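You operate a simulated robot arm through the tools that you are given. There is no shell and no other tool. Be economical: measure what you need, move in short steps, check, and stop when the job is done.

You run a simulated two-armed robot. Do the job below in one go: nothing can be reset, and whatever is moved stays where it is left.

Task
Put the wooden block from the front of the long white table on the second shelf from the bottom of the steel shelving. Take the white tape reel and leave it on the black panel on the front of the long white table. Put the blue mug in the inside of the basin. Take the stopper off the glass bottle marked "navy" on the front of the long white table and lay it down there. Put the black tray on the front of the long white table away on the lower shelf of the narrow table. Take the beaker and put it on the grey board on the top of the packing table. Take the steel bar on the top of the steel bench and put it away on the narrow table. Take the grey tape reel from the narrow table and put it on the slats of the dust blower. The order is free. Set down upright: blue mug, beaker, steel bar.

It is judged by the outcome, as a careful person would: the job done as asked, and still so three seconds after it is handed in. It fails if anything else is knocked over, pushed out of place, dropped, spilled or broken. Lids that push on must go on centred and level and be pressed home; caps that screw on are set level and turned clockwise until they are tight.

Robot
Two 7-joint arms with fingered hands on one trunk, on a base that drives. Base frame: it is fixed to the floor where the robot stands at the start and does not move with it; the origin is under the middle of the robot, x ahead of it, y to its left, z up. Lengths are in cm, angles in rad, forces in N, time in s.
The left shoulder is at the start at [7, 16.9, 116.8], the right one opposite. With the tool pointing down near the work surface each hand reaches from about 10 to 58 cm from the robot's upright axis, wherever it stands, measured 20 degrees to its own side. Places, roughly: beaker (8x8x10 cm) [50, 170, 60]; black panel [50, 50, 75]; black tray [50, 100, 75]; blue mug (10x7x8 cm) [50, 10, 80]; glass bottle [50, 50, 75]; grey board [-100, -75, 75]; grey tape reel (10x10x3 cm) [-70, 140, 80]; inside of the basin [60, 260, 70]; lower shelf of the narrow table [-80, 170, 30]; narrow table [-80, 210, 80]; second shelf of the steel shelving [-410, -60, 80]; slats of the dust blower (21x24 cm) [50, -60, 86]; steel bar [50, 200, 100]; white tape reel (6x6x3 cm) [60, 10, 80]; wooden block (10x7x4 cm) [50, 0, 80]. Payload 3.4 kg a hand.
The tool frame of a hand sits at the grasp point between the pads (the TCP): z along the fingers, y along the line on which they close. The tips reach 2.3 cm beyond it. The gripper opens to 11.6 cm. The gripper's body begins 6.5 cm behind the TCP. The gripper is a hand of 4 fingers: y runs from the thumb to the fingers, the wrist lies at [0, 0, -21.1] in the tool frame.
Orientation is that of the tool frame in the base frame, as [roll, pitch, yaw] about the fixed x, y, z axes, in that order (R = Rz(yaw) Ry(pitch) Rx(roll)). With the fingers straight down and closing along the base's y, the tool's x points along the base's -x, its y along +y and its z along -z.

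Tools
- The arms move only by the tool play_rows. It takes "left_increments", "right_increments" or both (then of equal length, played together; a hand with none holds still); each is text: rows parted by semicolons, each of 6 numbers parted by spaces: the shift along the tool's x, y, z in cm, then the turn, a rotation vector about the tool's x, y, z in rad. In form: dx dy dz ax ay az; .... A call has 1 to 8 rows; each row shifts and turns the commanded pose from where the row before left it, along the tool's axes as they then stand. Each row takes 0.2 s and may step no farther than 5 cm and 0.15 rad from the row before; otherwise, the whole call is refused. Where a pose cannot be reached the arm comes as near as it can. A force on the tool above 40 N (or 10 N above the force at the start of the call, whichever is more), or a blocked arm, ends the call early, and 0.2 s more pass. In this call time passes only in rows, and 0.2 s behind the last. It gives the time, the measured TCP pose, the force on the tool (base axes), the opening and the grip force at its end, in the units of the frame above (readings bear some noise), with the torque about the TCP (base axes, N m) and any sound that the robot's microphone picked up, and new pictures: "views" is both (left out), scene, wrist or none (wrist: the cameras of the hands that moved).
- Cameras (640 x 400 px; columns grow to the right, rows downward): "scene" is now at [12.91, 1.9, 138.4]; the picture's right is [0.23, -0.97, 0.00], its down [-0.69, -0.16, -0.71] and it looks along [0.69, 0.17, -0.70] (base axes); focal length 214 px, centre (320, 200). "left" rides on the left gripper at [-6.9, 0.1, -9] in its tool frame; the picture's right is [-0.01, -1.00, 0.00], its down [0.79, -0.01, -0.61] and it looks along [0.61, -0.01, 0.79] (tool axes); focal length 251 px, centre (320, 200). "right" rides on the right gripper at [6.8, 0.1, -9] in its tool frame; the picture's right is [-0.01, 1.00, 0.00], its down [-0.79, -0.01, -0.61] and it looks along [-0.61, -0.01, 0.79] (tool axes); focal length 251 px, centre (320, 200). There is no depth. A picture from a camera that has moved, and an enlarged one, comes with that camera's place and axes in the base frame and with its lens.
- move_column(by): slides the trunk up (or, below 0, down) by that many cm; the arms and the scene camera ride with it, the base frame stays. It gives what a move gives, with no picture.
- base_move(legs): drives the robot by 1 to 6 legs, each [ahead, left, turn to the left] in cm, cm and rad, along the robot's own axes; the way and the turn of a leg run together, so that a leg with both is an arc; at most 150 cm and 3.142 rad a leg. The arms and the cameras ride along, it lands a little off, and it stops where it bumps. It gives what a move gives, and a new picture of the scene camera.
- curl_fingers(finger1, finger2, finger3, thumb_bend, hand): sets how far each is bent, from 0 (flat) to 1 (curled in); at 0.3 the hand is open as for a grip, at 0.7 the pads meet at the TCP. One left out holds its place. A second passes; each finger stops where it meets its share of the squeeze, and holds until it gets a number again. It is the only way to open and close the hand. It gives what a move gives, with no picture; readings hold the bend of each and the force on the fingers (four entries, about 0 where the hand has none), thumb and palm.
- pan_tilt(pan, tilt): turns the head with the scene camera to pan (to the left, within 1.501 rad either way) and tilt (down, from -0.506 to 1.204), counted from straight ahead of the robot. It gives what a move gives, and a new picture of the scene camera.
- close_up(camera, box): a new picture of the part [left, top, right, bottom] of that camera's present view, enlarged. No time passes.
- sign_off(): hands the job in; it is judged then, once.

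Work in short steps. Places have to be worked out from the pictures, the camera data and where the tool is seen: move nearer, look again, correct. Check each grasp and each placing, and mend what went wrong. You have 217 turns and 260 pictures in all, those below and enlarged ones among them. Open the grippers and draw the arms clear of the work before you hand the job in, unless the task says otherwise; then end with one line.

The tools are called after "Call:" as a command line: name --argument value ..., lists and objects as JSON in quotes. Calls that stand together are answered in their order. play_rows: Moves the arms, as the interface text tells. Its arguments: {"type":"object","properties":{"left_increments":{"type":"string"},"right_increments":{"type":"string"},"views":{"type":"string","enum":["both","scene","wrist","none"]}},"required":[]} The other tools are called the same way: move_column (by) slides the trunk up or down; curl_fingers (finger1, finger2, finger3, thumb_bend, hand) moves the fingers one by one; base_move (legs) drives the base; pan_tilt (pan, tilt) turns the head that bears the scene camera; close_up (camera, box) takes an enlarged picture of a part of a camera's view; sign_off () hands the job in.

At the start:

```text
clock: 0.0
left_tcp_pos: [30.3, 40.94, 113.72]
left_tcp_rot: [3.141, 0.0, 3.141]
left_wrist_force: [0.2, 0.9, -0.2]
left_ft_torque: [0.02, 0.01, -0.01]
left_width: 11.6
left_grasp_force: 0.1
left_shape: jaw
left_bend: [0.3, 0.3, 0.3, 0.3]
left_finger forces: [0.0, 0.1, 0.1, 0.0, 0.0, 0.0]
right_tcp_pos: [34.48, 4.35, 112.01]
right_tcp_rot: [-3.141, 0.0, 3.141]
right_wrist_force: [0.0, -0.6, 0.7]
right_ft_torque: [-0.02, 0.01, -0.01]
right_width: 11.6
right_grasp_force: 0.0
right_shape: jaw
right_bend: [0.3, 0.3, 0.3, 0.3]
right_finger forces: [0.0, 0.0, 0.1, 0.0, 0.0, 0.0]
trunk travel left (down, up): [-67.5, 26.5]
robot x, y, heading: [0.03, -0.02, -0.002]
head pan, tilt: [0.236, 0.782]
```

scene: 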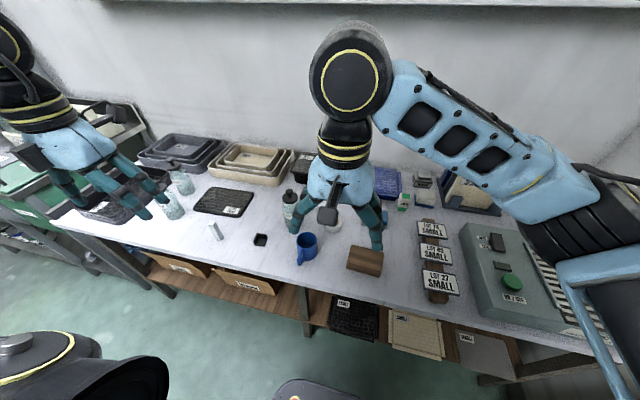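
right: 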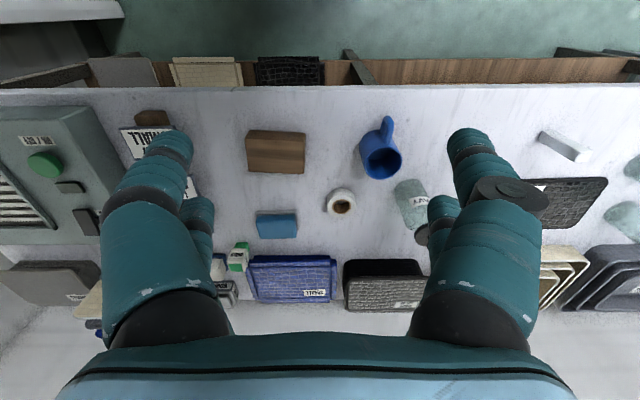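
left: 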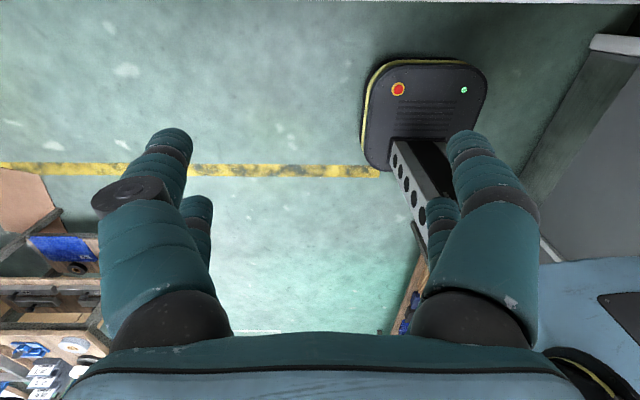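

I'll first get an overview by turning the head around, to find all places before moving.

Call:
pan_tilt --pan 0.9 --tilt 0.6

Call:
close_up --camera "scene" --box '[200, 100, 520, 300]'

Call:
pan_tilt --pan 1.5 --tilt 0.4

Call:
pan_tilt --pan -0.7 --tilt 0.6

Call:
pan_tilt --pan -1.5 --tilt 0.4

```text
clock: 1.0
left_tcp_pos: [30.37, 40.94, 113.82]
left_tcp_rot: [-3.142, 0.0, 3.141]
left_wrist_force: [-0.5, -0.5, -0.5]
left_ft_torque: [0.02, 0.0, -0.04]
left_width: 11.58
left_grasp_force: 0.1
left_shape: jaw
left_bend: [0.3, 0.3, 0.3, 0.3]
left_finger forces: [0.1, 0.0, 0.1, 0.0, 0.0, 0.1]
right_tcp_pos: [34.55, 4.23, 111.93]
right_tcp_rot: [3.141, 0.001, 3.142]
right_wrist_force: [0.9, 0.1, -0.1]
right_ft_torque: [0.01, 0.0, 0.02]
right_width: 11.58
right_grasp_force: 0.0
right_shape: jaw
right_bend: [0.3, 0.3, 0.3, 0.3]
right_finger forces: [0.0, 0.0, 0.0, 0.0, 0.0, 0.1]
trunk travel left (down, up): [-67.5, 26.5]
robot x, y, heading: [-0.06, 0.13, -0.001]
head pan, tilt: [0.901, 0.6]
camera scene: at [10.48, 6.91, 139.95], right [0.78, -0.62, 0.0], down [-0.35, -0.44, -0.82], along [0.51, 0.65, -0.57], focal length 214 px, centre (320, 200)
```

scene: 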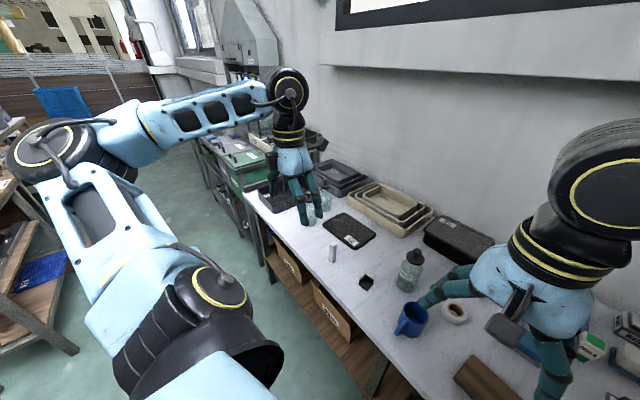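

```text
2.00 times, centred on (360, 200) of scene
camera zoom: at [10.48, 6.91, 139.95], right [0.78, -0.62, 0.0], down [-0.35, -0.44, -0.82], along [0.51, 0.65, -0.57], focal length 429 px, centre (240, 200)
```

zoom: 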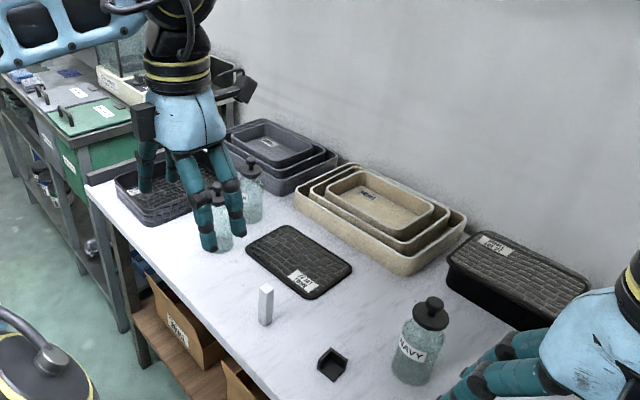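

```text
clock: 2.0
left_tcp_pos: [30.28, 41.02, 113.74]
left_tcp_rot: [-3.142, 0.0, -3.141]
left_wrist_force: [0.5, 0.0, 0.5]
left_ft_torque: [-0.02, 0.0, -0.01]
left_width: 11.61
left_grasp_force: 0.0
left_shape: jaw
left_bend: [0.3, 0.3, 0.3, 0.3]
left_finger forces: [0.0, 0.1, 0.1, 0.1, 0.0, 0.0]
right_tcp_pos: [34.5, 4.36, 112.0]
right_tcp_rot: [-3.141, 0.0, 3.141]
right_wrist_force: [-0.4, 0.1, 0.0]
right_ft_torque: [-0.03, -0.01, 0.02]
right_width: 11.6
right_grasp_force: 0.0
right_shape: jaw
right_bend: [0.3, 0.3, 0.3, 0.3]
right_finger forces: [0.0, 0.1, 0.0, 0.0, 0.1, 0.0]
trunk travel left (down, up): [-67.5, 26.5]
robot x, y, heading: [0.14, -0.37, 0.003]
head pan, tilt: [1.499, 0.4]
camera scene: at [5.66, 9.23, 141.77], right [1.0, -0.07, 0.0], down [-0.03, -0.39, -0.92], along [0.07, 0.92, -0.39], focal length 214 px, centre (320, 200)
```

scene: 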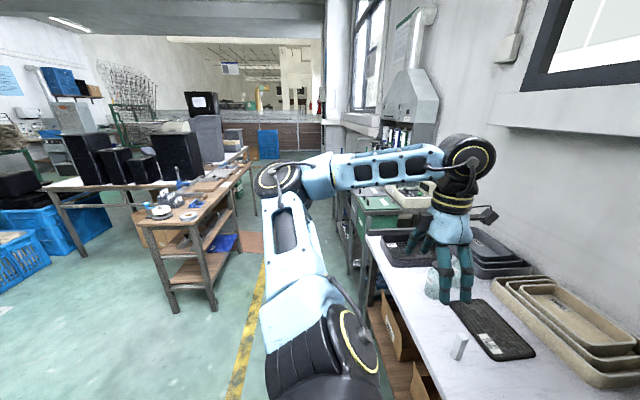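

```text
clock: 4.1
left_tcp_pos: [30.24, 41.0, 113.72]
left_tcp_rot: [-3.14, 0.002, 3.141]
left_wrist_force: [-1.0, 0.0, 0.4]
left_ft_torque: [0.03, 0.0, -0.02]
left_width: 11.62
left_grasp_force: 0.0
left_shape: jaw
left_bend: [0.3, 0.3, 0.3, 0.3]
left_finger forces: [0.1, 0.1, 0.0, 0.0, 0.0, 0.0]
right_tcp_pos: [34.37, 4.44, 111.9]
right_tcp_rot: [-3.141, -0.001, 3.142]
right_wrist_force: [-0.9, -0.6, 0.0]
right_ft_torque: [-0.03, 0.02, 0.01]
right_width: 11.61
right_grasp_force: 0.0
right_shape: jaw
right_bend: [0.3, 0.3, 0.3, 0.3]
right_finger forces: [0.1, 0.0, 0.2, 0.0, 0.0, 0.1]
trunk travel left (down, up): [-67.5, 26.5]
robot x, y, heading: [0.04, 0.2, 0.0]
head pan, tilt: [-0.7, 0.6]
camera scene: at [11.75, -5.69, 139.95], right [-0.64, -0.77, 0.0], down [-0.43, 0.36, -0.83], along [0.63, -0.53, -0.56], focal length 214 px, centre (320, 200)
```

scene: 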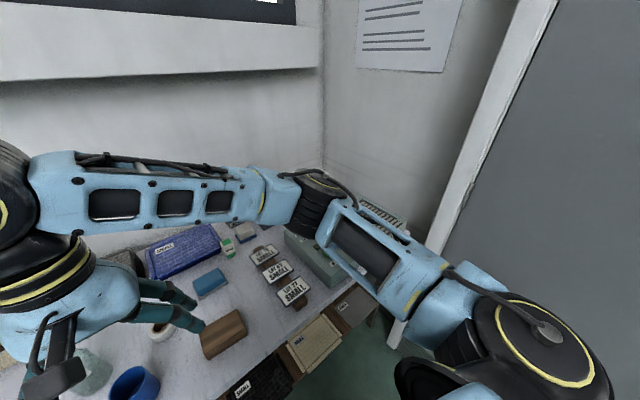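

```text
clock: 5.2
left_tcp_pos: [30.31, 40.93, 113.71]
left_tcp_rot: [-3.141, 0.002, 3.14]
left_wrist_force: [1.3, -1.0, -0.4]
left_ft_torque: [0.0, 0.02, -0.02]
left_width: 11.58
left_grasp_force: 0.0
left_shape: jaw
left_bend: [0.3, 0.3, 0.3, 0.3]
left_finger forces: [0.0, 0.1, 0.1, 0.0, 0.1, 0.0]
right_tcp_pos: [34.57, 4.32, 111.87]
right_tcp_rot: [-3.141, 0.0, 3.141]
right_wrist_force: [0.5, -0.1, 0.8]
right_ft_torque: [-0.02, 0.03, 0.0]
right_width: 11.59
right_grasp_force: 0.0
right_shape: jaw
right_bend: [0.3, 0.3, 0.3, 0.3]
right_finger forces: [0.0, 0.1, 0.0, 0.1, 0.0, 0.1]
trunk travel left (down, up): [-67.5, 26.5]
robot x, y, heading: [0.08, 0.13, -0.003]
head pan, tilt: [-1.499, 0.4]
camera scene: at [5.66, -9.25, 141.78], right [-1.0, -0.07, 0.0], down [-0.03, 0.39, -0.92], along [0.07, -0.92, -0.39], focal length 214 px, centre (320, 200)
```

scene: 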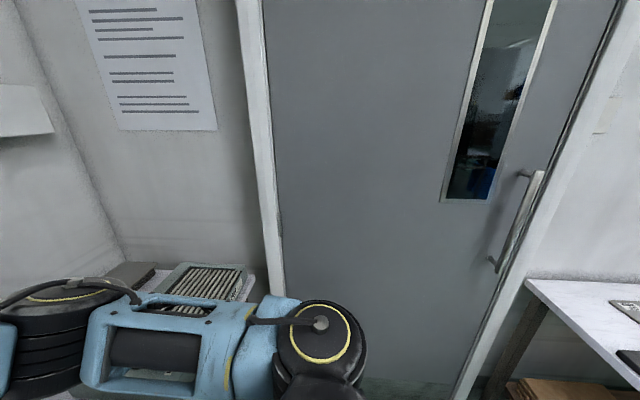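

Zooming on the ambiguous black items to tell the "black panel" from the "black tray".

Call:
pan_tilt --pan 0.75 --tilt 0.6

Call:
close_up --camera "scene" --box '[270, 180, 390, 255]'

Call:
close_up --camera "scene" --box '[170, 130, 330, 230]'

```text
clock: 7.3
left_tcp_pos: [30.28, 40.92, 113.74]
left_tcp_rot: [3.141, -0.001, -3.142]
left_wrist_force: [0.1, 0.7, -0.1]
left_ft_torque: [0.01, -0.05, 0.0]
left_width: 11.59
left_grasp_force: 0.1
left_shape: jaw
left_bend: [0.3, 0.3, 0.3, 0.3]
left_finger forces: [0.1, 0.0, 0.0, 0.0, 0.0, 0.0]
right_tcp_pos: [34.4, 4.23, 111.91]
right_tcp_rot: [-3.141, 0.0, -3.141]
right_wrist_force: [0.1, 0.0, 0.4]
right_ft_torque: [0.02, -0.01, 0.03]
right_width: 11.59
right_grasp_force: 0.1
right_shape: jaw
right_bend: [0.3, 0.3, 0.3, 0.3]
right_finger forces: [0.0, 0.0, 0.0, 0.0, 0.1, 0.1]
trunk travel left (down, up): [-67.5, 26.5]
robot x, y, heading: [0.06, 0.03, -0.001]
head pan, tilt: [0.75, 0.6]
camera scene: at [11.45, 6.02, 139.95], right [0.68, -0.73, 0.0], down [-0.41, -0.39, -0.83], along [0.6, 0.56, -0.57], focal length 214 px, centre (320, 200)
```

scene: 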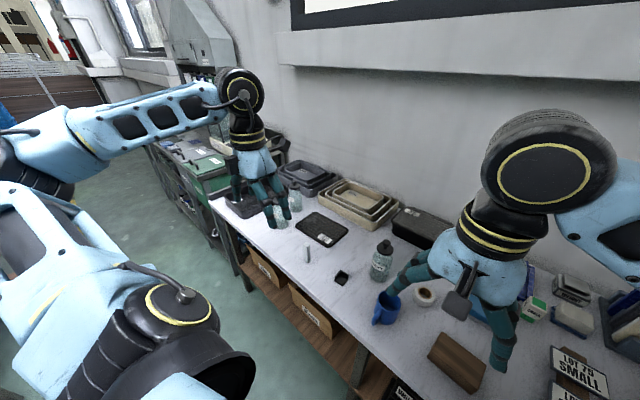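

```text
5.33 times, centred on (330, 218) of scene
camera zoom: at [11.45, 6.02, 139.95], right [0.68, -0.73, 0.0], down [-0.41, -0.39, -0.83], along [0.6, 0.56, -0.57], focal length 1144 px, centre (267, 107)
```

zoom: 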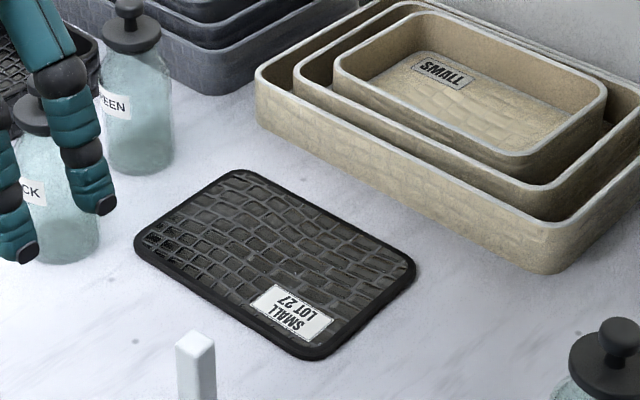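

```text
4.00 times, centred on (250, 180) of scene
camera zoom: at [11.45, 6.02, 139.95], right [0.68, -0.73, 0.0], down [-0.41, -0.39, -0.83], along [0.6, 0.56, -0.57], focal length 858 px, centre (600, 280)
```

zoom: 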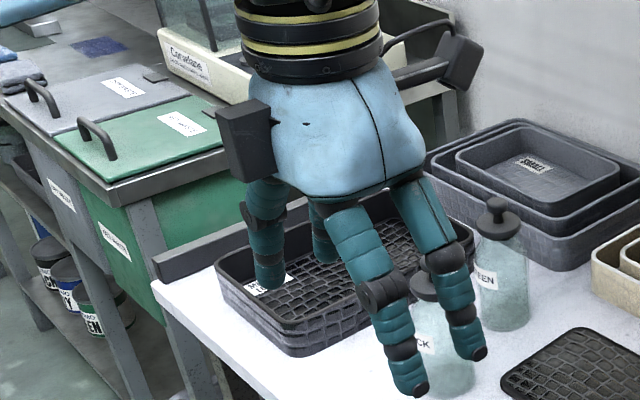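

The black panel appears to be the flat "LOT 27" plate at about (64,54), black tray at far left. I drive a bit nearer to the table and to the left, to work on the white reel first, and view it with the wrist camera.

Call:
base_move --legs '[[13, 20, 0]]'

Call:
play_rows --right_increments "0 -4 0 0 0 0;0 -4 0 0 0 0;0 -4 4 0 0 0" --views "wrist"

```text
clock: 9.1
left_tcp_pos: [44.14, 60.0, 114.01]
left_tcp_rot: [3.141, -0.002, 3.128]
left_wrist_force: [-0.1, -0.6, -0.1]
left_ft_torque: [-0.02, -0.02, -0.01]
left_width: 11.59
left_grasp_force: 0.2
left_shape: jaw
left_bend: [0.3, 0.3, 0.3, 0.3]
left_finger forces: [0.1, 0.0, 0.0, 0.0, 0.0, 0.0]
right_tcp_pos: [47.73, 23.3, 111.89]
right_tcp_rot: [3.141, -0.001, 3.129]
right_wrist_force: [0.5, 0.1, -0.1]
right_ft_torque: [0.0, -0.01, -0.04]
right_width: 11.57
right_grasp_force: 0.0
right_shape: jaw
right_bend: [0.3, 0.3, 0.3, 0.3]
right_finger forces: [0.0, 0.0, 0.1, 0.0, 0.0, 0.0]
trunk travel left (down, up): [-67.5, 26.5]
robot x, y, heading: [13.5, 18.88, -0.014]
head pan, tilt: [0.75, 0.6]
camera scene: at [24.78, 25.2, 139.96], right [0.67, -0.74, 0.0], down [-0.42, -0.38, -0.83], along [0.61, 0.56, -0.56], focal length 214 px, centre (320, 200)
```

scene: 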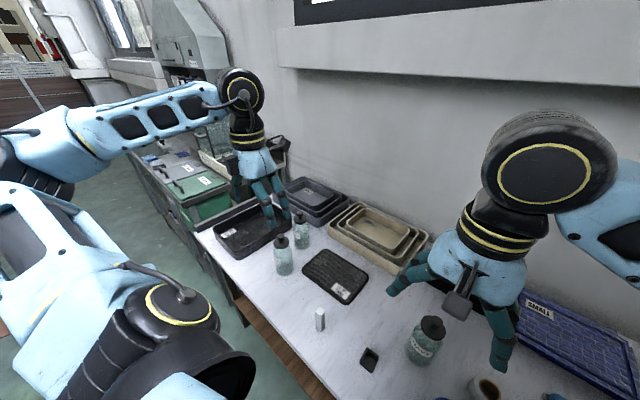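

```text
refused: row 3 steps farther than a row can; nothing moved
```

Moving the right hand toward the reel, splitting steps smaller.

Call:
play_rows --right_increments "0 -4 2 0 0 0;0 -4 2 0 0 0;0 -4 2 0 0 0;-3 -3 2 0 0 0;-3 0 3 0 0 0" --views "wrist"

```text
clock: 10.3
left_tcp_pos: [44.11, 60.09, 113.68]
left_tcp_rot: [-3.141, -0.002, 3.129]
left_wrist_force: [0.0, 0.9, -0.4]
left_ft_torque: [-0.03, 0.0, -0.01]
left_width: 11.57
left_grasp_force: 0.0
left_shape: jaw
left_bend: [0.3, 0.3, 0.3, 0.3]
left_finger forces: [0.1, 0.0, 0.1, 0.0, 0.0, 0.0]
right_tcp_pos: [53.68, 8.45, 100.87]
right_tcp_rot: [-3.141, 0.001, 3.131]
right_wrist_force: [0.8, 0.3, 0.2]
right_ft_torque: [-0.03, -0.02, 0.01]
right_width: 11.57
right_grasp_force: 0.0
right_shape: jaw
right_bend: [0.3, 0.3, 0.3, 0.3]
right_finger forces: [0.0, 0.0, 0.0, 0.0, 0.1, 0.0]
trunk travel left (down, up): [-67.5, 26.5]
robot x, y, heading: [13.29, 19.53, -0.012]
head pan, tilt: [0.75, 0.6]
camera right: at [46.93, 8.63, 109.83], right [0.02, 1.0, 0.0], down [0.8, -0.02, 0.61], along [0.61, -0.01, -0.8], focal length 251 px, centre (320, 200)
```

right: 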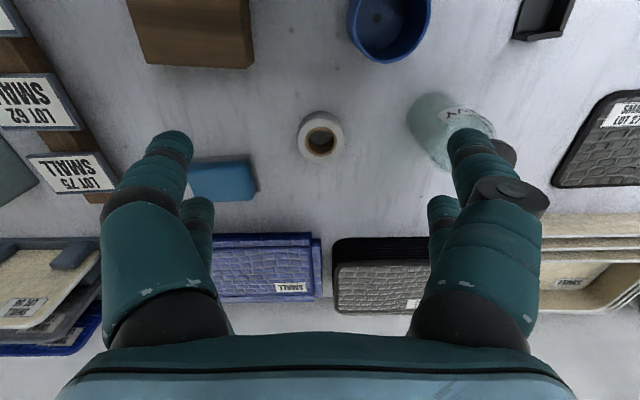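

Reel centre ≈ (61.2, 8.45). I narrow the hand a bit so as not to touch the blue box and go down above the reel.

Call:
curl_fingers --hand "right" --finger1 0.42 --finger2 0.42 --finger3 0.42 --thumb_bend 0.42

Call:
play_rows --right_increments "-3.8 0 2 0 0 0;-3.7 0 3 0 0 0;0 0 4.5 0 0 0;0 0 4.5 0 0 0;0 0 4 0 0 0" --views "wrist"

```text
clock: 11.3
left_tcp_pos: [44.07, 60.01, 113.72]
left_tcp_rot: [3.141, 0.001, 3.129]
left_wrist_force: [0.5, 0.1, 0.3]
left_ft_torque: [-0.01, 0.0, 0.02]
left_width: 11.59
left_grasp_force: 0.1
left_shape: jaw
left_bend: [0.3, 0.3, 0.3, 0.3]
left_finger forces: [0.0, 0.0, 0.0, 0.1, 0.1, 0.1]
right_tcp_pos: [53.48, 8.58, 100.9]
right_tcp_rot: [3.141, -0.001, 3.13]
right_wrist_force: [0.1, 0.3, -0.8]
right_ft_torque: [-0.01, -0.04, 0.05]
right_width: 8.27
right_grasp_force: 0.0
right_shape: fingers
right_bend: [0.42, 0.42, 0.42, 0.42]
right_finger forces: [0.0, 0.0, 0.1, 0.0, 0.0, 0.0]
trunk travel left (down, up): [-67.5, 26.5]
robot x, y, heading: [13.14, 19.36, -0.017]
head pan, tilt: [0.75, 0.6]
```

```text
clock: 12.5
left_tcp_pos: [44.09, 60.02, 113.79]
left_tcp_rot: [-3.14, 0.0, 3.129]
left_wrist_force: [0.7, -0.2, -0.6]
left_ft_torque: [-0.01, 0.03, 0.02]
left_width: 11.56
left_grasp_force: 0.1
left_shape: jaw
left_bend: [0.3, 0.3, 0.3, 0.3]
left_finger forces: [0.0, 0.0, 0.0, 0.1, 0.0, 0.1]
right_tcp_pos: [61.08, 7.87, 82.68]
right_tcp_rot: [3.141, 0.001, 3.131]
right_wrist_force: [0.7, 0.2, -0.5]
right_ft_torque: [0.01, 0.01, -0.01]
right_width: 8.25
right_grasp_force: 0.0
right_shape: fingers
right_bend: [0.42, 0.42, 0.42, 0.42]
right_finger forces: [0.1, 0.0, 0.0, 0.0, 0.0, 0.0]
trunk travel left (down, up): [-67.5, 26.5]
robot x, y, heading: [13.14, 19.03, -0.014]
head pan, tilt: [0.75, 0.6]
camera right: at [54.29, 8.06, 91.71], right [0.02, 1.0, 0.0], down [0.79, -0.02, 0.61], along [0.61, -0.01, -0.79], focal length 251 px, centre (320, 200)
```

right: 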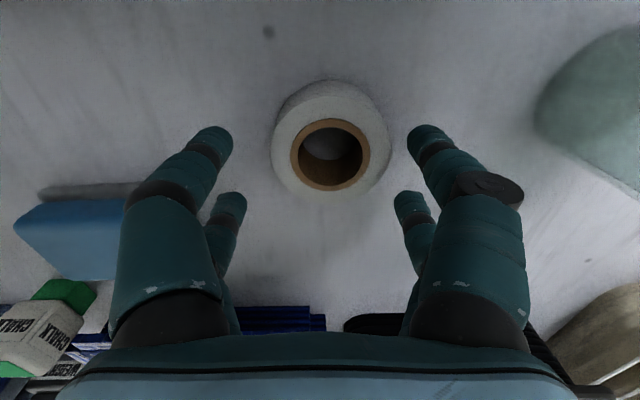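

Reel centre ≈ (60.8, 8.5); small correction and descend.

Call:
play_rows --right_increments "0.3 0.6 2 0 0 0;0 0 1.5 0 0 0;0 0 1 0 0 0" --views "wrist"

```text
clock: 13.1
left_tcp_pos: [43.84, 60.05, 113.92]
left_tcp_rot: [3.141, 0.001, 3.129]
left_wrist_force: [0.5, 0.6, -0.1]
left_ft_torque: [0.01, 0.01, 0.01]
left_width: 11.6
left_grasp_force: 0.0
left_shape: jaw
left_bend: [0.3, 0.3, 0.3, 0.3]
left_finger forces: [0.0, 0.0, 0.0, 0.0, 0.1, 0.1]
right_tcp_pos: [60.79, 8.81, 80.76]
right_tcp_rot: [3.137, 0.008, 3.131]
right_wrist_force: [-5.2, 1.8, 19.1]
right_ft_torque: [-0.72, 0.36, -0.23]
right_width: 8.37
right_grasp_force: 9.2
right_shape: fingers
right_bend: [0.42, 0.42, 0.41, 0.42]
right_finger forces: [2.1, 0.4, 2.9, 0.0, 13.3, 0.0]
trunk travel left (down, up): [-67.5, 26.5]
robot x, y, heading: [13.14, 19.23, -0.01]
head pan, tilt: [0.75, 0.6]
stopped in row 2 (right hand): the force on the tool passed its limit at 50 N (the readings are from after the stop); the commanded pose is now the measured one
camera right: at [53.91, 8.89, 89.57], right [0.02, 1.0, 0.01], down [0.79, -0.02, 0.61], along [0.61, -0.01, -0.79], focal length 251 px, centre (320, 200)
```

right: 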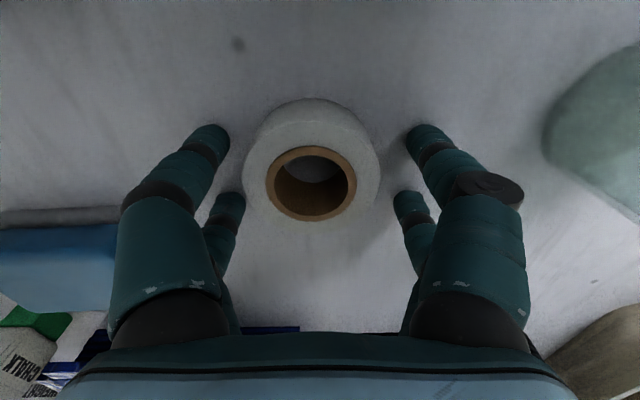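

The fingertips reached the table (so the table top is ≈78). I lift slightly, centre and close.

Call:
play_rows --right_increments "0 -0.4 -0.5 0 0 0" --views "none"

Call:
curl_fingers --hand "right" --finger1 0.6 --finger2 0.6 --finger3 0.6 --thumb_bend 0.6

Call:
play_rows --right_increments "0 0 -4 0 0 0;0 0 -4 0 0 0;0 0 -4 0 0 0;0 0 -4 0 0 0" --views "wrist"

```text
clock: 13.5
left_tcp_pos: [44.1, 60.01, 113.65]
left_tcp_rot: [-3.141, 0.0, 3.129]
left_wrist_force: [-0.2, 0.2, 0.6]
left_ft_torque: [0.0, 0.01, 0.01]
left_width: 11.59
left_grasp_force: 0.0
left_shape: jaw
left_bend: [0.3, 0.3, 0.3, 0.3]
left_finger forces: [0.1, 0.1, 0.0, 0.0, 0.0, 0.0]
right_tcp_pos: [60.89, 8.39, 80.94]
right_tcp_rot: [3.137, 0.005, 3.131]
right_wrist_force: [0.4, 0.4, -0.4]
right_ft_torque: [0.01, 0.0, -0.01]
right_width: 8.24
right_grasp_force: 0.1
right_shape: fingers
right_bend: [0.42, 0.42, 0.42, 0.42]
right_finger forces: [0.0, 0.0, 0.0, 0.0, 0.1, 0.1]
trunk travel left (down, up): [-67.5, 26.5]
robot x, y, heading: [13.15, 19.26, -0.013]
head pan, tilt: [0.75, 0.6]
```

```text
clock: 14.5
left_tcp_pos: [43.92, 60.05, 113.78]
left_tcp_rot: [3.141, 0.0, 3.13]
left_wrist_force: [-0.3, 0.0, -0.3]
left_ft_torque: [0.01, -0.03, 0.02]
left_width: 11.6
left_grasp_force: 0.1
left_shape: jaw
left_bend: [0.3, 0.3, 0.3, 0.3]
left_finger forces: [0.0, 0.0, 0.0, 0.1, 0.0, 0.0]
right_tcp_pos: [60.87, 8.34, 81.16]
right_tcp_rot: [3.138, 0.008, 3.132]
right_wrist_force: [0.5, 0.4, -1.1]
right_ft_torque: [-0.03, 0.02, -0.01]
right_width: 4.8
right_grasp_force: 6.4
right_shape: fingers
right_bend: [0.53, 0.57, 0.58, 0.55]
right_finger forces: [4.5, 2.0, 1.2, 0.0, 5.8, 0.0]
trunk travel left (down, up): [-67.5, 26.5]
robot x, y, heading: [13.48, 19.2, -0.013]
head pan, tilt: [0.75, 0.6]
```

```text
clock: 15.5
left_tcp_pos: [44.05, 60.13, 113.8]
left_tcp_rot: [3.141, -0.001, 3.129]
left_wrist_force: [0.1, -0.5, 0.4]
left_ft_torque: [0.0, -0.02, 0.02]
left_width: 11.61
left_grasp_force: 0.0
left_shape: jaw
left_bend: [0.3, 0.3, 0.3, 0.3]
left_finger forces: [0.1, 0.1, 0.1, 0.0, 0.1, 0.0]
right_tcp_pos: [60.52, 8.21, 96.9]
right_tcp_rot: [3.137, 0.007, 3.129]
right_wrist_force: [0.4, 1.2, 0.2]
right_ft_torque: [-0.01, 0.0, -0.01]
right_width: 4.76
right_grasp_force: 6.3
right_shape: fingers
right_bend: [0.53, 0.57, 0.58, 0.55]
right_finger forces: [4.8, 2.3, 1.2, 0.0, 5.7, 0.0]
trunk travel left (down, up): [-67.5, 26.5]
robot x, y, heading: [13.14, 19.76, -0.015]
head pan, tilt: [0.75, 0.6]
camera right: at [53.78, 8.28, 105.82], right [0.02, 1.0, 0.0], down [0.79, -0.02, 0.61], along [0.61, -0.01, -0.79], focal length 251 px, centre (320, 200)
```

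right: 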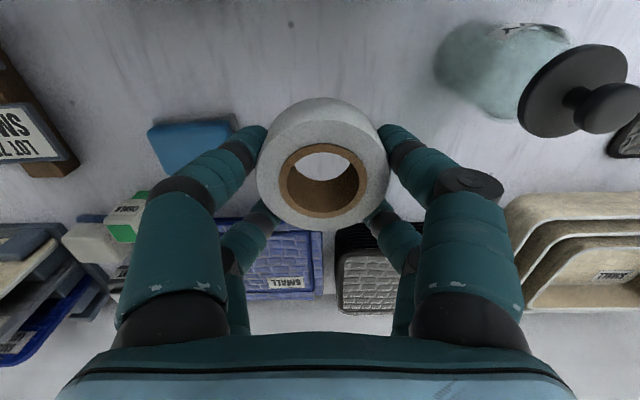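

Reel is held. I raise higher to clear the bottle, and drive left ~33 cm so the right hand can reach the panel at about (61.5, 52).

Call:
play_rows --right_increments "0 0 -4.5 0 0 0;0 0 -4.5 0 0 0" --views "none"

Call:
base_move --legs '[[0, 33, 0.013]]'

Call:
play_rows --right_increments "0 3 2 0 0 0;0 3 3 0 0 0" --views "wrist"

```text
clock: 16.1
left_tcp_pos: [43.93, 60.15, 113.66]
left_tcp_rot: [3.141, 0.0, 3.13]
left_wrist_force: [-0.3, 0.0, -0.3]
left_ft_torque: [0.0, 0.01, -0.01]
left_width: 11.59
left_grasp_force: 0.1
left_shape: jaw
left_bend: [0.3, 0.3, 0.3, 0.3]
left_finger forces: [0.0, 0.0, 0.0, 0.1, 0.0, 0.1]
right_tcp_pos: [60.43, 8.33, 105.95]
right_tcp_rot: [3.139, 0.007, 3.13]
right_wrist_force: [-0.5, -0.6, -0.4]
right_ft_torque: [0.03, 0.0, -0.03]
right_width: 4.77
right_grasp_force: 6.8
right_shape: fingers
right_bend: [0.53, 0.57, 0.58, 0.55]
right_finger forces: [4.9, 2.6, 1.2, 0.1, 5.7, 0.0]
trunk travel left (down, up): [-67.5, 26.5]
robot x, y, heading: [13.55, 19.63, -0.007]
head pan, tilt: [0.75, 0.6]
```

```text
clock: 18.3
left_tcp_pos: [44.1, 93.64, 113.83]
left_tcp_rot: [3.141, 0.0, 3.137]
left_wrist_force: [0.0, -0.4, -0.4]
left_ft_torque: [-0.03, -0.02, -0.01]
left_width: 11.6
left_grasp_force: 0.0
left_shape: jaw
left_bend: [0.3, 0.3, 0.3, 0.3]
left_finger forces: [0.0, 0.0, 0.0, 0.0, 0.1, 0.0]
right_tcp_pos: [60.95, 41.99, 105.93]
right_tcp_rot: [3.135, 0.008, 3.137]
right_wrist_force: [-0.2, 0.7, -0.4]
right_ft_torque: [0.03, 0.0, 0.05]
right_width: 4.77
right_grasp_force: 6.7
right_shape: fingers
right_bend: [0.53, 0.57, 0.58, 0.55]
right_finger forces: [4.8, 2.5, 1.2, 0.0, 5.7, 0.1]
trunk travel left (down, up): [-67.5, 26.5]
robot x, y, heading: [13.76, 53.07, -0.004]
head pan, tilt: [0.75, 0.6]
camera scene: at [25.09, 58.75, 139.96], right [0.68, -0.73, 0.0], down [-0.42, -0.38, -0.83], along [0.61, 0.56, -0.56], focal length 214 px, centre (320, 200)
```

scene: 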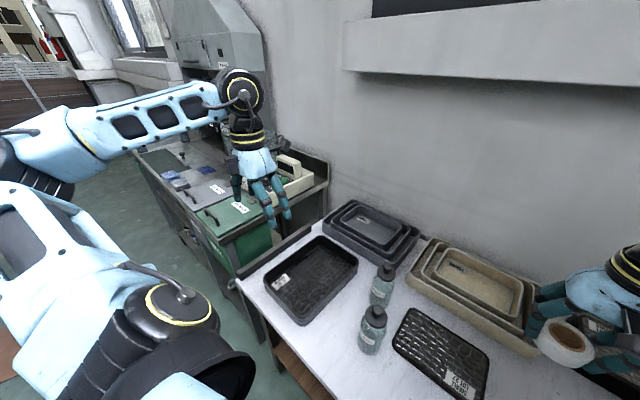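

```text
clock: 18.9
left_tcp_pos: [44.17, 93.8, 113.76]
left_tcp_rot: [-3.139, 0.002, 3.136]
left_wrist_force: [-0.1, 0.4, -1.1]
left_ft_torque: [0.0, 0.02, 0.01]
left_width: 11.59
left_grasp_force: 0.1
left_shape: jaw
left_bend: [0.3, 0.3, 0.3, 0.3]
left_finger forces: [0.0, 0.0, 0.0, 0.0, 0.0, 0.0]
right_tcp_pos: [61.1, 48.21, 100.86]
right_tcp_rot: [3.138, 0.007, 3.135]
right_wrist_force: [0.0, 0.3, -0.6]
right_ft_torque: [-0.02, 0.04, 0.01]
right_width: 4.77
right_grasp_force: 6.9
right_shape: fingers
right_bend: [0.53, 0.57, 0.58, 0.55]
right_finger forces: [5.1, 2.7, 1.1, 0.0, 5.8, 0.0]
trunk travel left (down, up): [-67.5, 26.5]
robot x, y, heading: [13.34, 53.08, -0.007]
head pan, tilt: [0.75, 0.6]
camera right: at [54.24, 48.29, 109.76], right [0.01, 1.0, 0.0], down [0.79, -0.01, 0.61], along [0.61, -0.01, -0.79], focal length 251 px, centre (320, 200)
```

right: 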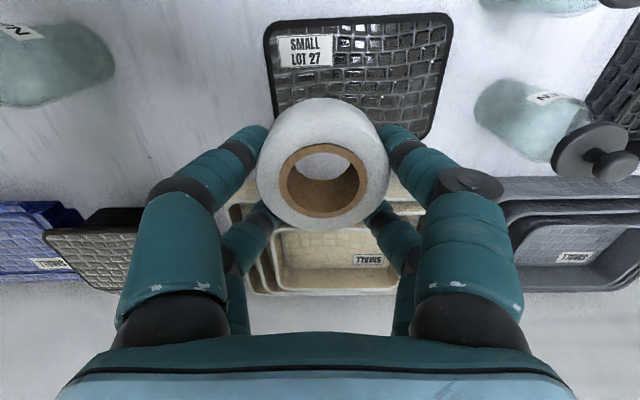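

Panel centre ≈ (60.3, 52.7). Move over it and descend.

Call:
play_rows --right_increments "0.4 4.3 0 0 0 0;0 0 4.5 0 0 0;0 0 4.5 0 0 0;0 0 4.5 0 0 0;0 0 2.5 0 0 0" --views "wrist"

```text
clock: 20.1
left_tcp_pos: [44.06, 93.69, 113.73]
left_tcp_rot: [3.141, -0.002, 3.137]
left_wrist_force: [0.6, 0.0, -0.1]
left_ft_torque: [0.0, -0.02, -0.01]
left_width: 11.58
left_grasp_force: 0.2
left_shape: jaw
left_bend: [0.3, 0.3, 0.3, 0.3]
left_finger forces: [0.0, 0.0, 0.1, 0.1, 0.0, 0.1]
right_tcp_pos: [60.93, 52.59, 85.02]
right_tcp_rot: [3.136, 0.007, 3.137]
right_wrist_force: [-0.3, 0.6, -0.4]
right_ft_torque: [0.01, -0.01, 0.01]
right_width: 4.76
right_grasp_force: 7.4
right_shape: fingers
right_bend: [0.53, 0.57, 0.58, 0.55]
right_finger forces: [5.0, 2.9, 1.1, 0.0, 5.6, 0.0]
trunk travel left (down, up): [-67.5, 26.5]
robot x, y, heading: [13.56, 53.35, -0.003]
head pan, tilt: [0.75, 0.6]
camera right: at [53.97, 52.66, 93.9], right [0.01, 1.0, 0.0], down [0.79, -0.01, 0.61], along [0.61, 0.0, -0.79], focal length 251 px, centre (320, 200)
```

right: 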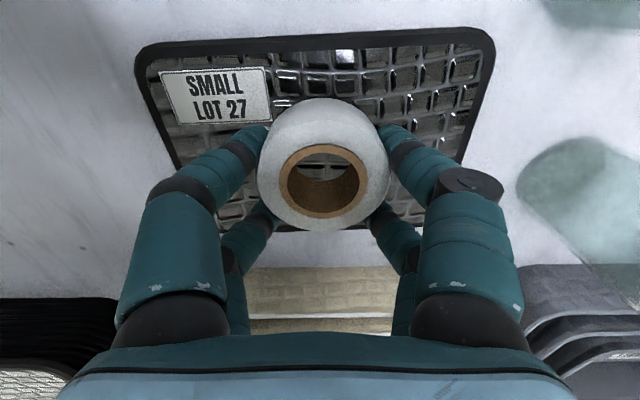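

Well over the panel; lowering until light contact.

Call:
play_rows --right_increments "0 0 1.5 0 0 0;0 0 0.8 0 0 0;0 0 0.4 0 0 0;0 0 0.4 0 0 0" --views "none"

```text
clock: 21.1
left_tcp_pos: [44.13, 93.72, 113.74]
left_tcp_rot: [3.141, -0.002, 3.136]
left_wrist_force: [0.9, 0.1, 0.0]
left_ft_torque: [-0.01, 0.01, 0.04]
left_width: 11.57
left_grasp_force: 0.1
left_shape: jaw
left_bend: [0.3, 0.3, 0.3, 0.3]
left_finger forces: [0.1, 0.1, 0.1, 0.1, 0.1, 0.1]
right_tcp_pos: [60.72, 52.56, 81.72]
right_tcp_rot: [3.135, 0.008, 3.137]
right_wrist_force: [0.0, -0.1, 0.3]
right_ft_torque: [0.0, -0.02, 0.02]
right_width: 4.74
right_grasp_force: 7.7
right_shape: fingers
right_bend: [0.53, 0.57, 0.58, 0.55]
right_finger forces: [5.1, 2.9, 1.1, 0.1, 5.6, 0.0]
trunk travel left (down, up): [-67.5, 26.5]
robot x, y, heading: [13.46, 52.71, -0.0]
head pan, tilt: [0.75, 0.6]
```

No contact yet; continue.

Call:
play_rows --right_increments "0 0 0.3 0 0 0;0 0 0.3 0 0 0;0 0 0.3 0 0 0" --views "wrist"

```text
clock: 21.8
left_tcp_pos: [43.86, 93.64, 113.81]
left_tcp_rot: [-3.141, 0.002, 3.136]
left_wrist_force: [-0.4, 1.2, -0.8]
left_ft_torque: [-0.04, 0.02, -0.03]
left_width: 11.61
left_grasp_force: 0.1
left_shape: jaw
left_bend: [0.3, 0.3, 0.3, 0.3]
left_finger forces: [0.1, 0.1, 0.1, 0.0, 0.1, 0.0]
right_tcp_pos: [60.72, 52.68, 81.69]
right_tcp_rot: [3.132, 0.016, 3.136]
right_wrist_force: [-4.2, -2.6, 27.0]
right_ft_torque: [-0.79, 0.56, 0.01]
right_width: 4.78
right_grasp_force: 17.6
right_shape: fingers
right_bend: [0.55, 0.58, 0.58, 0.57]
right_finger forces: [5.7, 2.4, 1.7, 0.0, 25.5, 0.0]
trunk travel left (down, up): [-67.5, 26.5]
robot x, y, heading: [13.55, 53.18, -0.01]
head pan, tilt: [0.75, 0.6]
stopped in row 3 (right hand): the force on the tool passed its limit at 44 N (the readings are from after the stop); the commanded pose is now the measured one
camera right: at [53.85, 52.64, 90.52], right [0.01, 1.0, 0.01], down [0.79, -0.02, 0.62], along [0.62, 0.0, -0.79], focal length 251 px, centre (320, 200)
```

right: 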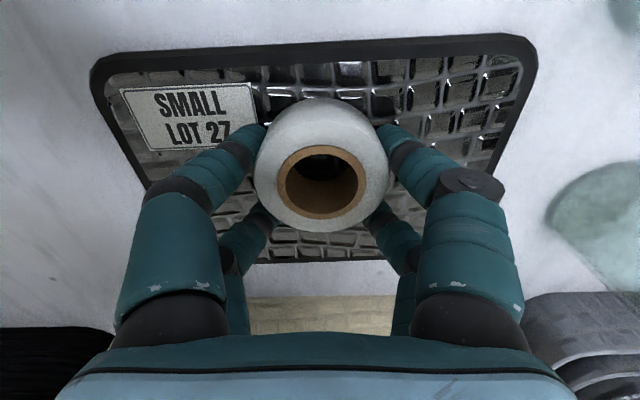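

Contact reached. Release the reel and rise.

Call:
play_rows --right_increments "0 0 -0.2 0 0 0" --views "none"

Call:
curl_fingers --hand "right" --finger1 0.38 --finger2 0.38 --finger3 0.38 --thumb_bend 0.38

Call:
play_rows --right_increments "0 0 -4 0 0 0;0 0 -4 0 0 0;0 0 -4 0 0 0;0 0 -4 0 0 0;0 0 -4 0 0 0" --views "wrist"

```text
clock: 22.2
left_tcp_pos: [43.93, 93.67, 113.86]
left_tcp_rot: [-3.14, 0.001, 3.137]
left_wrist_force: [0.1, -0.3, 0.5]
left_ft_torque: [-0.02, -0.05, 0.03]
left_width: 11.59
left_grasp_force: 0.1
left_shape: jaw
left_bend: [0.3, 0.3, 0.3, 0.3]
left_finger forces: [0.0, 0.0, 0.0, 0.1, 0.1, 0.0]
right_tcp_pos: [60.77, 52.64, 81.7]
right_tcp_rot: [3.134, 0.012, 3.136]
right_wrist_force: [-2.1, -0.8, 14.3]
right_ft_torque: [-0.35, 0.27, 0.0]
right_width: 4.73
right_grasp_force: 13.0
right_shape: fingers
right_bend: [0.55, 0.58, 0.58, 0.57]
right_finger forces: [5.9, 3.1, 1.4, 0.0, 14.8, 0.0]
trunk travel left (down, up): [-67.5, 26.5]
robot x, y, heading: [13.8, 52.61, -0.003]
head pan, tilt: [0.75, 0.6]
```

```text
clock: 23.2
left_tcp_pos: [44.07, 93.73, 113.76]
left_tcp_rot: [-3.141, -0.001, 3.137]
left_wrist_force: [-0.9, 0.3, 0.3]
left_ft_torque: [-0.01, 0.02, -0.03]
left_width: 11.57
left_grasp_force: 0.1
left_shape: jaw
left_bend: [0.3, 0.3, 0.3, 0.3]
left_finger forces: [0.0, 0.0, 0.1, 0.0, 0.0, 0.0]
right_tcp_pos: [61.05, 52.62, 81.6]
right_tcp_rot: [3.135, 0.011, 3.136]
right_wrist_force: [-0.2, -0.1, -0.7]
right_ft_torque: [0.04, -0.06, -0.03]
right_width: 9.36
right_grasp_force: 0.0
right_shape: fingers
right_bend: [0.38, 0.38, 0.38, 0.38]
right_finger forces: [0.1, 0.1, 0.0, 0.0, 0.0, 0.0]
trunk travel left (down, up): [-67.5, 26.5]
robot x, y, heading: [13.93, 52.89, -0.004]
head pan, tilt: [0.75, 0.6]
```

```text
clock: 24.4
left_tcp_pos: [44.1, 93.61, 113.93]
left_tcp_rot: [3.141, 0.0, 3.136]
left_wrist_force: [-1.1, -0.1, -0.4]
left_ft_torque: [0.01, -0.03, 0.01]
left_width: 11.61
left_grasp_force: 0.0
left_shape: jaw
left_bend: [0.3, 0.3, 0.3, 0.3]
left_finger forces: [0.0, 0.1, 0.1, 0.0, 0.1, 0.1]
right_tcp_pos: [60.35, 52.61, 101.61]
right_tcp_rot: [3.134, 0.01, 3.136]
right_wrist_force: [0.0, 0.3, 0.9]
right_ft_torque: [0.0, 0.0, 0.0]
right_width: 9.34
right_grasp_force: 0.0
right_shape: fingers
right_bend: [0.38, 0.38, 0.38, 0.38]
right_finger forces: [0.0, 0.0, 0.0, 0.1, 0.0, 0.0]
trunk travel left (down, up): [-67.5, 26.5]
robot x, y, heading: [13.58, 53.12, -0.002]
head pan, tilt: [0.75, 0.6]
camera right: at [53.44, 52.59, 110.5], right [0.01, 1.0, 0.01], down [0.79, -0.01, 0.62], along [0.62, 0.0, -0.79], focal length 251 px, centre (320, 200)
```

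right: 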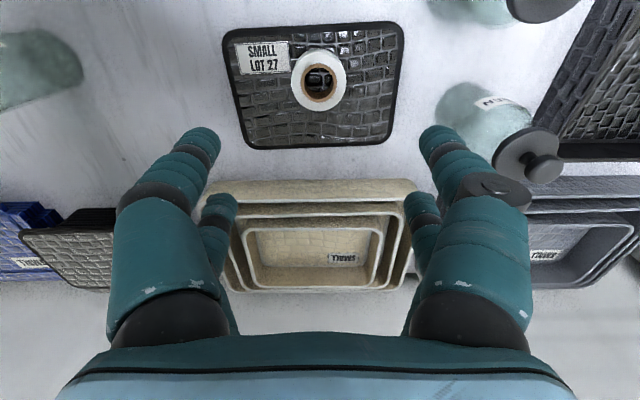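

Reel rests on the panel. Next the navy stopper: drive right ~22 cm and look with the right hand.

Call:
base_move --legs '[[0, -22, 0]]'

Call:
play_rows --right_increments "3 -4 -2 0 0 0;3 -4 0 0 0 0" --views "wrist"

```text
clock: 26.1
left_tcp_pos: [43.79, 71.25, 113.74]
left_tcp_rot: [-3.141, 0.0, -3.138]
left_wrist_force: [0.2, 0.0, -1.0]
left_ft_torque: [-0.01, 0.01, 0.02]
left_width: 11.6
left_grasp_force: 0.1
left_shape: jaw
left_bend: [0.3, 0.3, 0.3, 0.3]
left_finger forces: [0.1, 0.0, 0.1, 0.1, 0.1, 0.1]
right_tcp_pos: [60.32, 30.27, 101.43]
right_tcp_rot: [3.134, 0.012, -3.136]
right_wrist_force: [0.1, -0.2, 0.0]
right_ft_torque: [0.0, -0.06, -0.02]
right_width: 9.35
right_grasp_force: 0.1
right_shape: fingers
right_bend: [0.38, 0.38, 0.38, 0.38]
right_finger forces: [0.0, 0.0, 0.0, 0.0, 0.0, 0.1]
trunk travel left (down, up): [-67.5, 26.5]
robot x, y, heading: [13.61, 29.76, 0.003]
head pan, tilt: [0.75, 0.6]
camera scene: at [25.01, 36.18, 139.95], right [0.68, -0.73, 0.0], down [-0.41, -0.39, -0.82], along [0.6, 0.56, -0.57], focal length 214 px, centre (320, 200)
```

scene: 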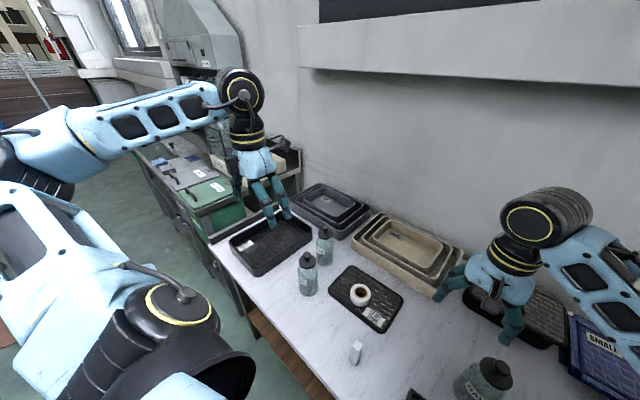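

```text
refused: row 1 steps farther than a row can; nothing moved
```

Call:
play_rows --right_increments "3 -3.5 -1 0 0 0;3 -3.5 0 0 0 0" --views "wrist"

```text
clock: 26.7
left_tcp_pos: [43.61, 70.9, 113.83]
left_tcp_rot: [3.141, -0.001, -3.139]
left_wrist_force: [-0.7, -0.1, -0.6]
left_ft_torque: [0.01, -0.03, -0.03]
left_width: 11.6
left_grasp_force: 0.0
left_shape: jaw
left_bend: [0.3, 0.3, 0.3, 0.3]
left_finger forces: [0.0, 0.1, 0.1, 0.0, 0.0, 0.0]
right_tcp_pos: [54.3, 22.95, 102.41]
right_tcp_rot: [3.131, 0.011, -3.137]
right_wrist_force: [-0.6, 0.3, 0.0]
right_ft_torque: [0.05, -0.04, -0.03]
right_width: 9.37
right_grasp_force: 0.0
right_shape: fingers
right_bend: [0.38, 0.38, 0.38, 0.38]
right_finger forces: [0.0, 0.0, 0.0, 0.0, 0.0, 0.0]
trunk travel left (down, up): [-67.5, 26.5]
robot x, y, heading: [13.62, 30.49, 0.007]
head pan, tilt: [0.75, 0.6]
camera right: at [47.34, 22.91, 111.25], right [0.01, 1.0, 0.01], down [0.79, -0.01, 0.62], along [0.62, 0.0, -0.79], focal length 251 px, centre (320, 200)
```

right: 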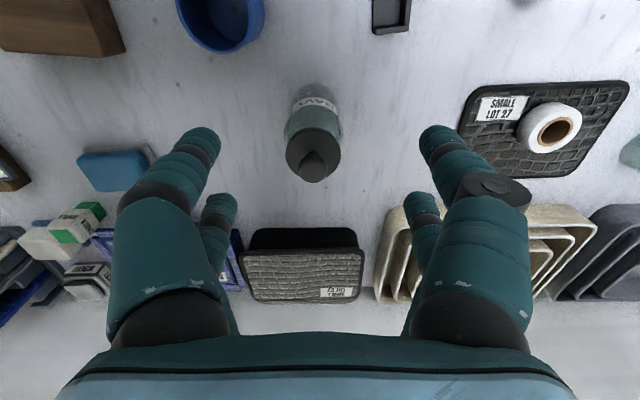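

Bottle axis ≈ (57, 22.3), knob top ≈ z 94. I move over it and take a closer look.

Call:
play_rows --right_increments "-1.5 -0.6 2 0 0 0" --views "none"

Call:
close_up --camera "right" --box '[240, 60, 400, 220]'

Call:
pan_tilt --pan 0.0 --tilt 0.9

```text
clock: 27.1
left_tcp_pos: [43.88, 71.04, 113.77]
left_tcp_rot: [3.141, 0.0, -3.139]
left_wrist_force: [0.7, 0.0, -0.7]
left_ft_torque: [-0.02, 0.0, 0.01]
left_width: 11.6
left_grasp_force: 0.1
left_shape: jaw
left_bend: [0.3, 0.3, 0.3, 0.3]
left_finger forces: [0.1, 0.0, 0.0, 0.0, 0.0, 0.0]
right_tcp_pos: [55.98, 22.35, 100.33]
right_tcp_rot: [3.133, 0.013, -3.138]
right_wrist_force: [0.7, -0.1, -0.5]
right_ft_torque: [-0.01, 0.04, -0.03]
right_width: 9.37
right_grasp_force: 0.0
right_shape: fingers
right_bend: [0.38, 0.38, 0.38, 0.38]
right_finger forces: [0.0, 0.0, 0.0, 0.0, 0.1, 0.0]
trunk travel left (down, up): [-67.5, 26.5]
robot x, y, heading: [13.78, 30.09, 0.002]
head pan, tilt: [0.75, 0.6]
```

```text
2.50 times, centred on (320, 140) of right
camera zoom: at [49.11, 22.23, 109.12], right [0.0, 1.0, 0.01], down [0.79, -0.01, 0.62], along [0.62, 0.0, -0.79], focal length 629 px, centre (320, 350)
```

zoom: 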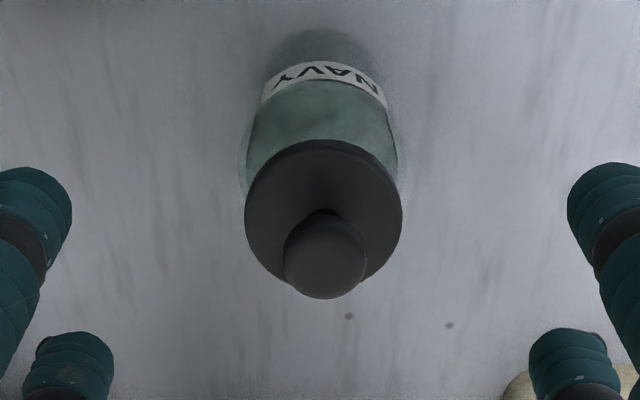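

```text
clock: 28.2
left_tcp_pos: [43.72, 71.09, 113.78]
left_tcp_rot: [-3.141, 0.001, -3.139]
left_wrist_force: [-0.4, 0.0, 0.7]
left_ft_torque: [0.0, 0.03, 0.0]
left_width: 11.58
left_grasp_force: 0.2
left_shape: jaw
left_bend: [0.3, 0.3, 0.3, 0.3]
left_finger forces: [0.0, 0.0, 0.0, 0.0, 0.0, 0.0]
right_tcp_pos: [55.96, 22.53, 100.31]
right_tcp_rot: [3.135, 0.013, -3.137]
right_wrist_force: [0.2, 1.2, 0.1]
right_ft_torque: [0.0, -0.04, 0.03]
right_width: 9.35
right_grasp_force: 0.0
right_shape: fingers
right_bend: [0.38, 0.38, 0.38, 0.38]
right_finger forces: [0.1, 0.1, 0.1, 0.1, 0.1, 0.0]
trunk travel left (down, up): [-67.5, 26.5]
robot x, y, heading: [13.62, 29.91, 0.001]
head pan, tilt: [0.0, 0.901]
camera scene: at [26.12, 30.07, 137.48], right [0.0, -1.0, 0.0], down [-0.78, 0.0, -0.62], along [0.62, 0.0, -0.78], focal length 214 px, centre (320, 200)
```

scene: 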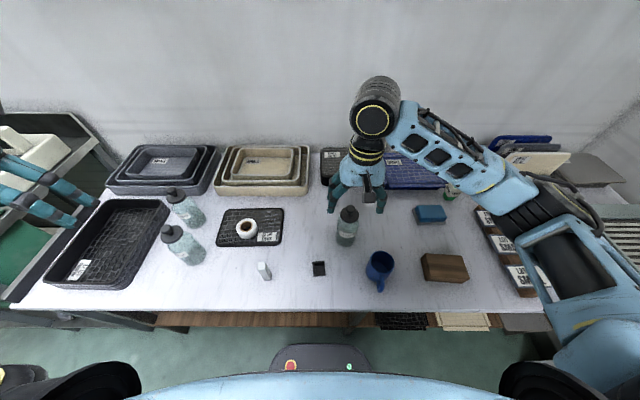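

Close-up from the scene camera to triangulate the stopper.

Call:
close_up --camera "scene" --box '[300, 190, 396, 250]'

```text
6.67 times, centred on (348, 220) of scene
camera zoom: at [26.12, 30.07, 137.48], right [0.0, -1.0, 0.0], down [-0.78, 0.0, -0.62], along [0.62, 0.0, -0.78], focal length 1430 px, centre (133, 67)
```

zoom: 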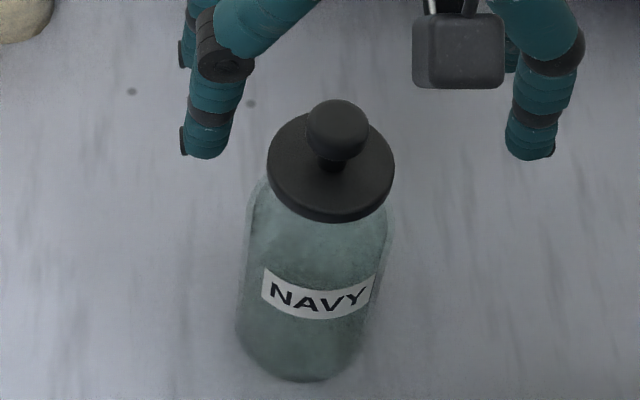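

Stopper disc at (57.9, 22.3, 91.2), diameter ≈5. I go around it with the finger ends just below the disc.

Call:
play_rows --right_increments "-2 -0.2 2 0 0 0;0 0 3 0 0 0;0 0 2 0 0 0;0 0 1 0 0 0" --views "wrist"

Call:
close_up --camera "scene" --box '[300, 190, 396, 250]'

```text
clock: 29.2
left_tcp_pos: [43.72, 71.12, 113.79]
left_tcp_rot: [3.141, 0.0, -3.139]
left_wrist_force: [0.3, -0.2, 0.1]
left_ft_torque: [0.01, 0.01, -0.01]
left_width: 11.58
left_grasp_force: 0.1
left_shape: jaw
left_bend: [0.3, 0.3, 0.3, 0.3]
left_finger forces: [0.0, 0.0, 0.0, 0.0, 0.0, 0.0]
right_tcp_pos: [58.06, 22.43, 92.44]
right_tcp_rot: [3.136, 0.011, -3.138]
right_wrist_force: [-0.4, 0.2, -0.7]
right_ft_torque: [0.0, 0.02, 0.01]
right_width: 9.36
right_grasp_force: 0.1
right_shape: fingers
right_bend: [0.38, 0.38, 0.38, 0.38]
right_finger forces: [0.1, 0.0, 0.0, 0.1, 0.1, 0.0]
trunk travel left (down, up): [-67.5, 26.5]
robot x, y, heading: [13.96, 30.11, 0.003]
head pan, tilt: [0.0, 0.901]
camera right: at [51.21, 22.34, 101.33], right [0.01, 1.0, 0.01], down [0.79, -0.01, 0.62], along [0.62, 0.0, -0.79], focal length 251 px, centre (320, 200)
```

right: 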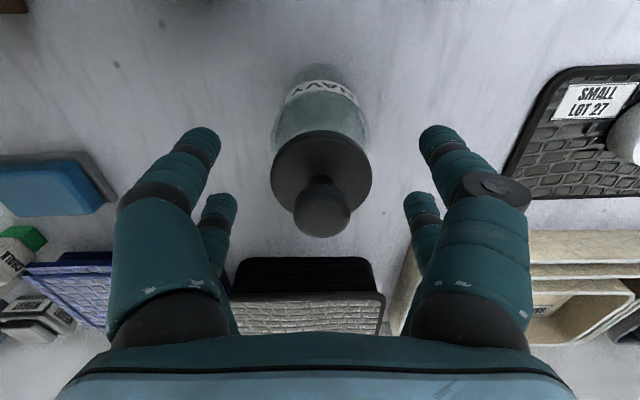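

```text
6.67 times, centred on (348, 220) of scene
camera zoom: at [26.14, 30.08, 137.47], right [0.0, -1.0, 0.0], down [-0.78, 0.0, -0.62], along [0.62, 0.0, -0.78], focal length 1430 px, centre (133, 67)
```

zoom: 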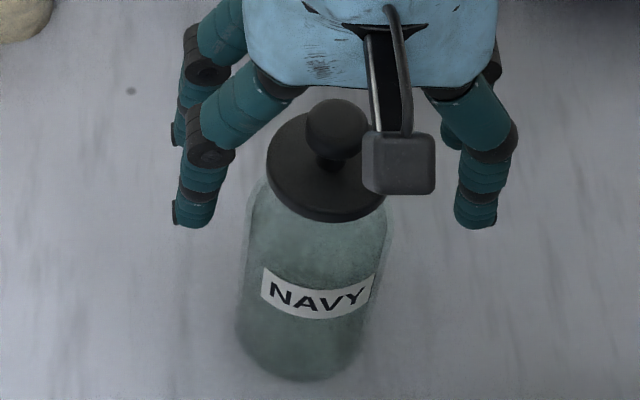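

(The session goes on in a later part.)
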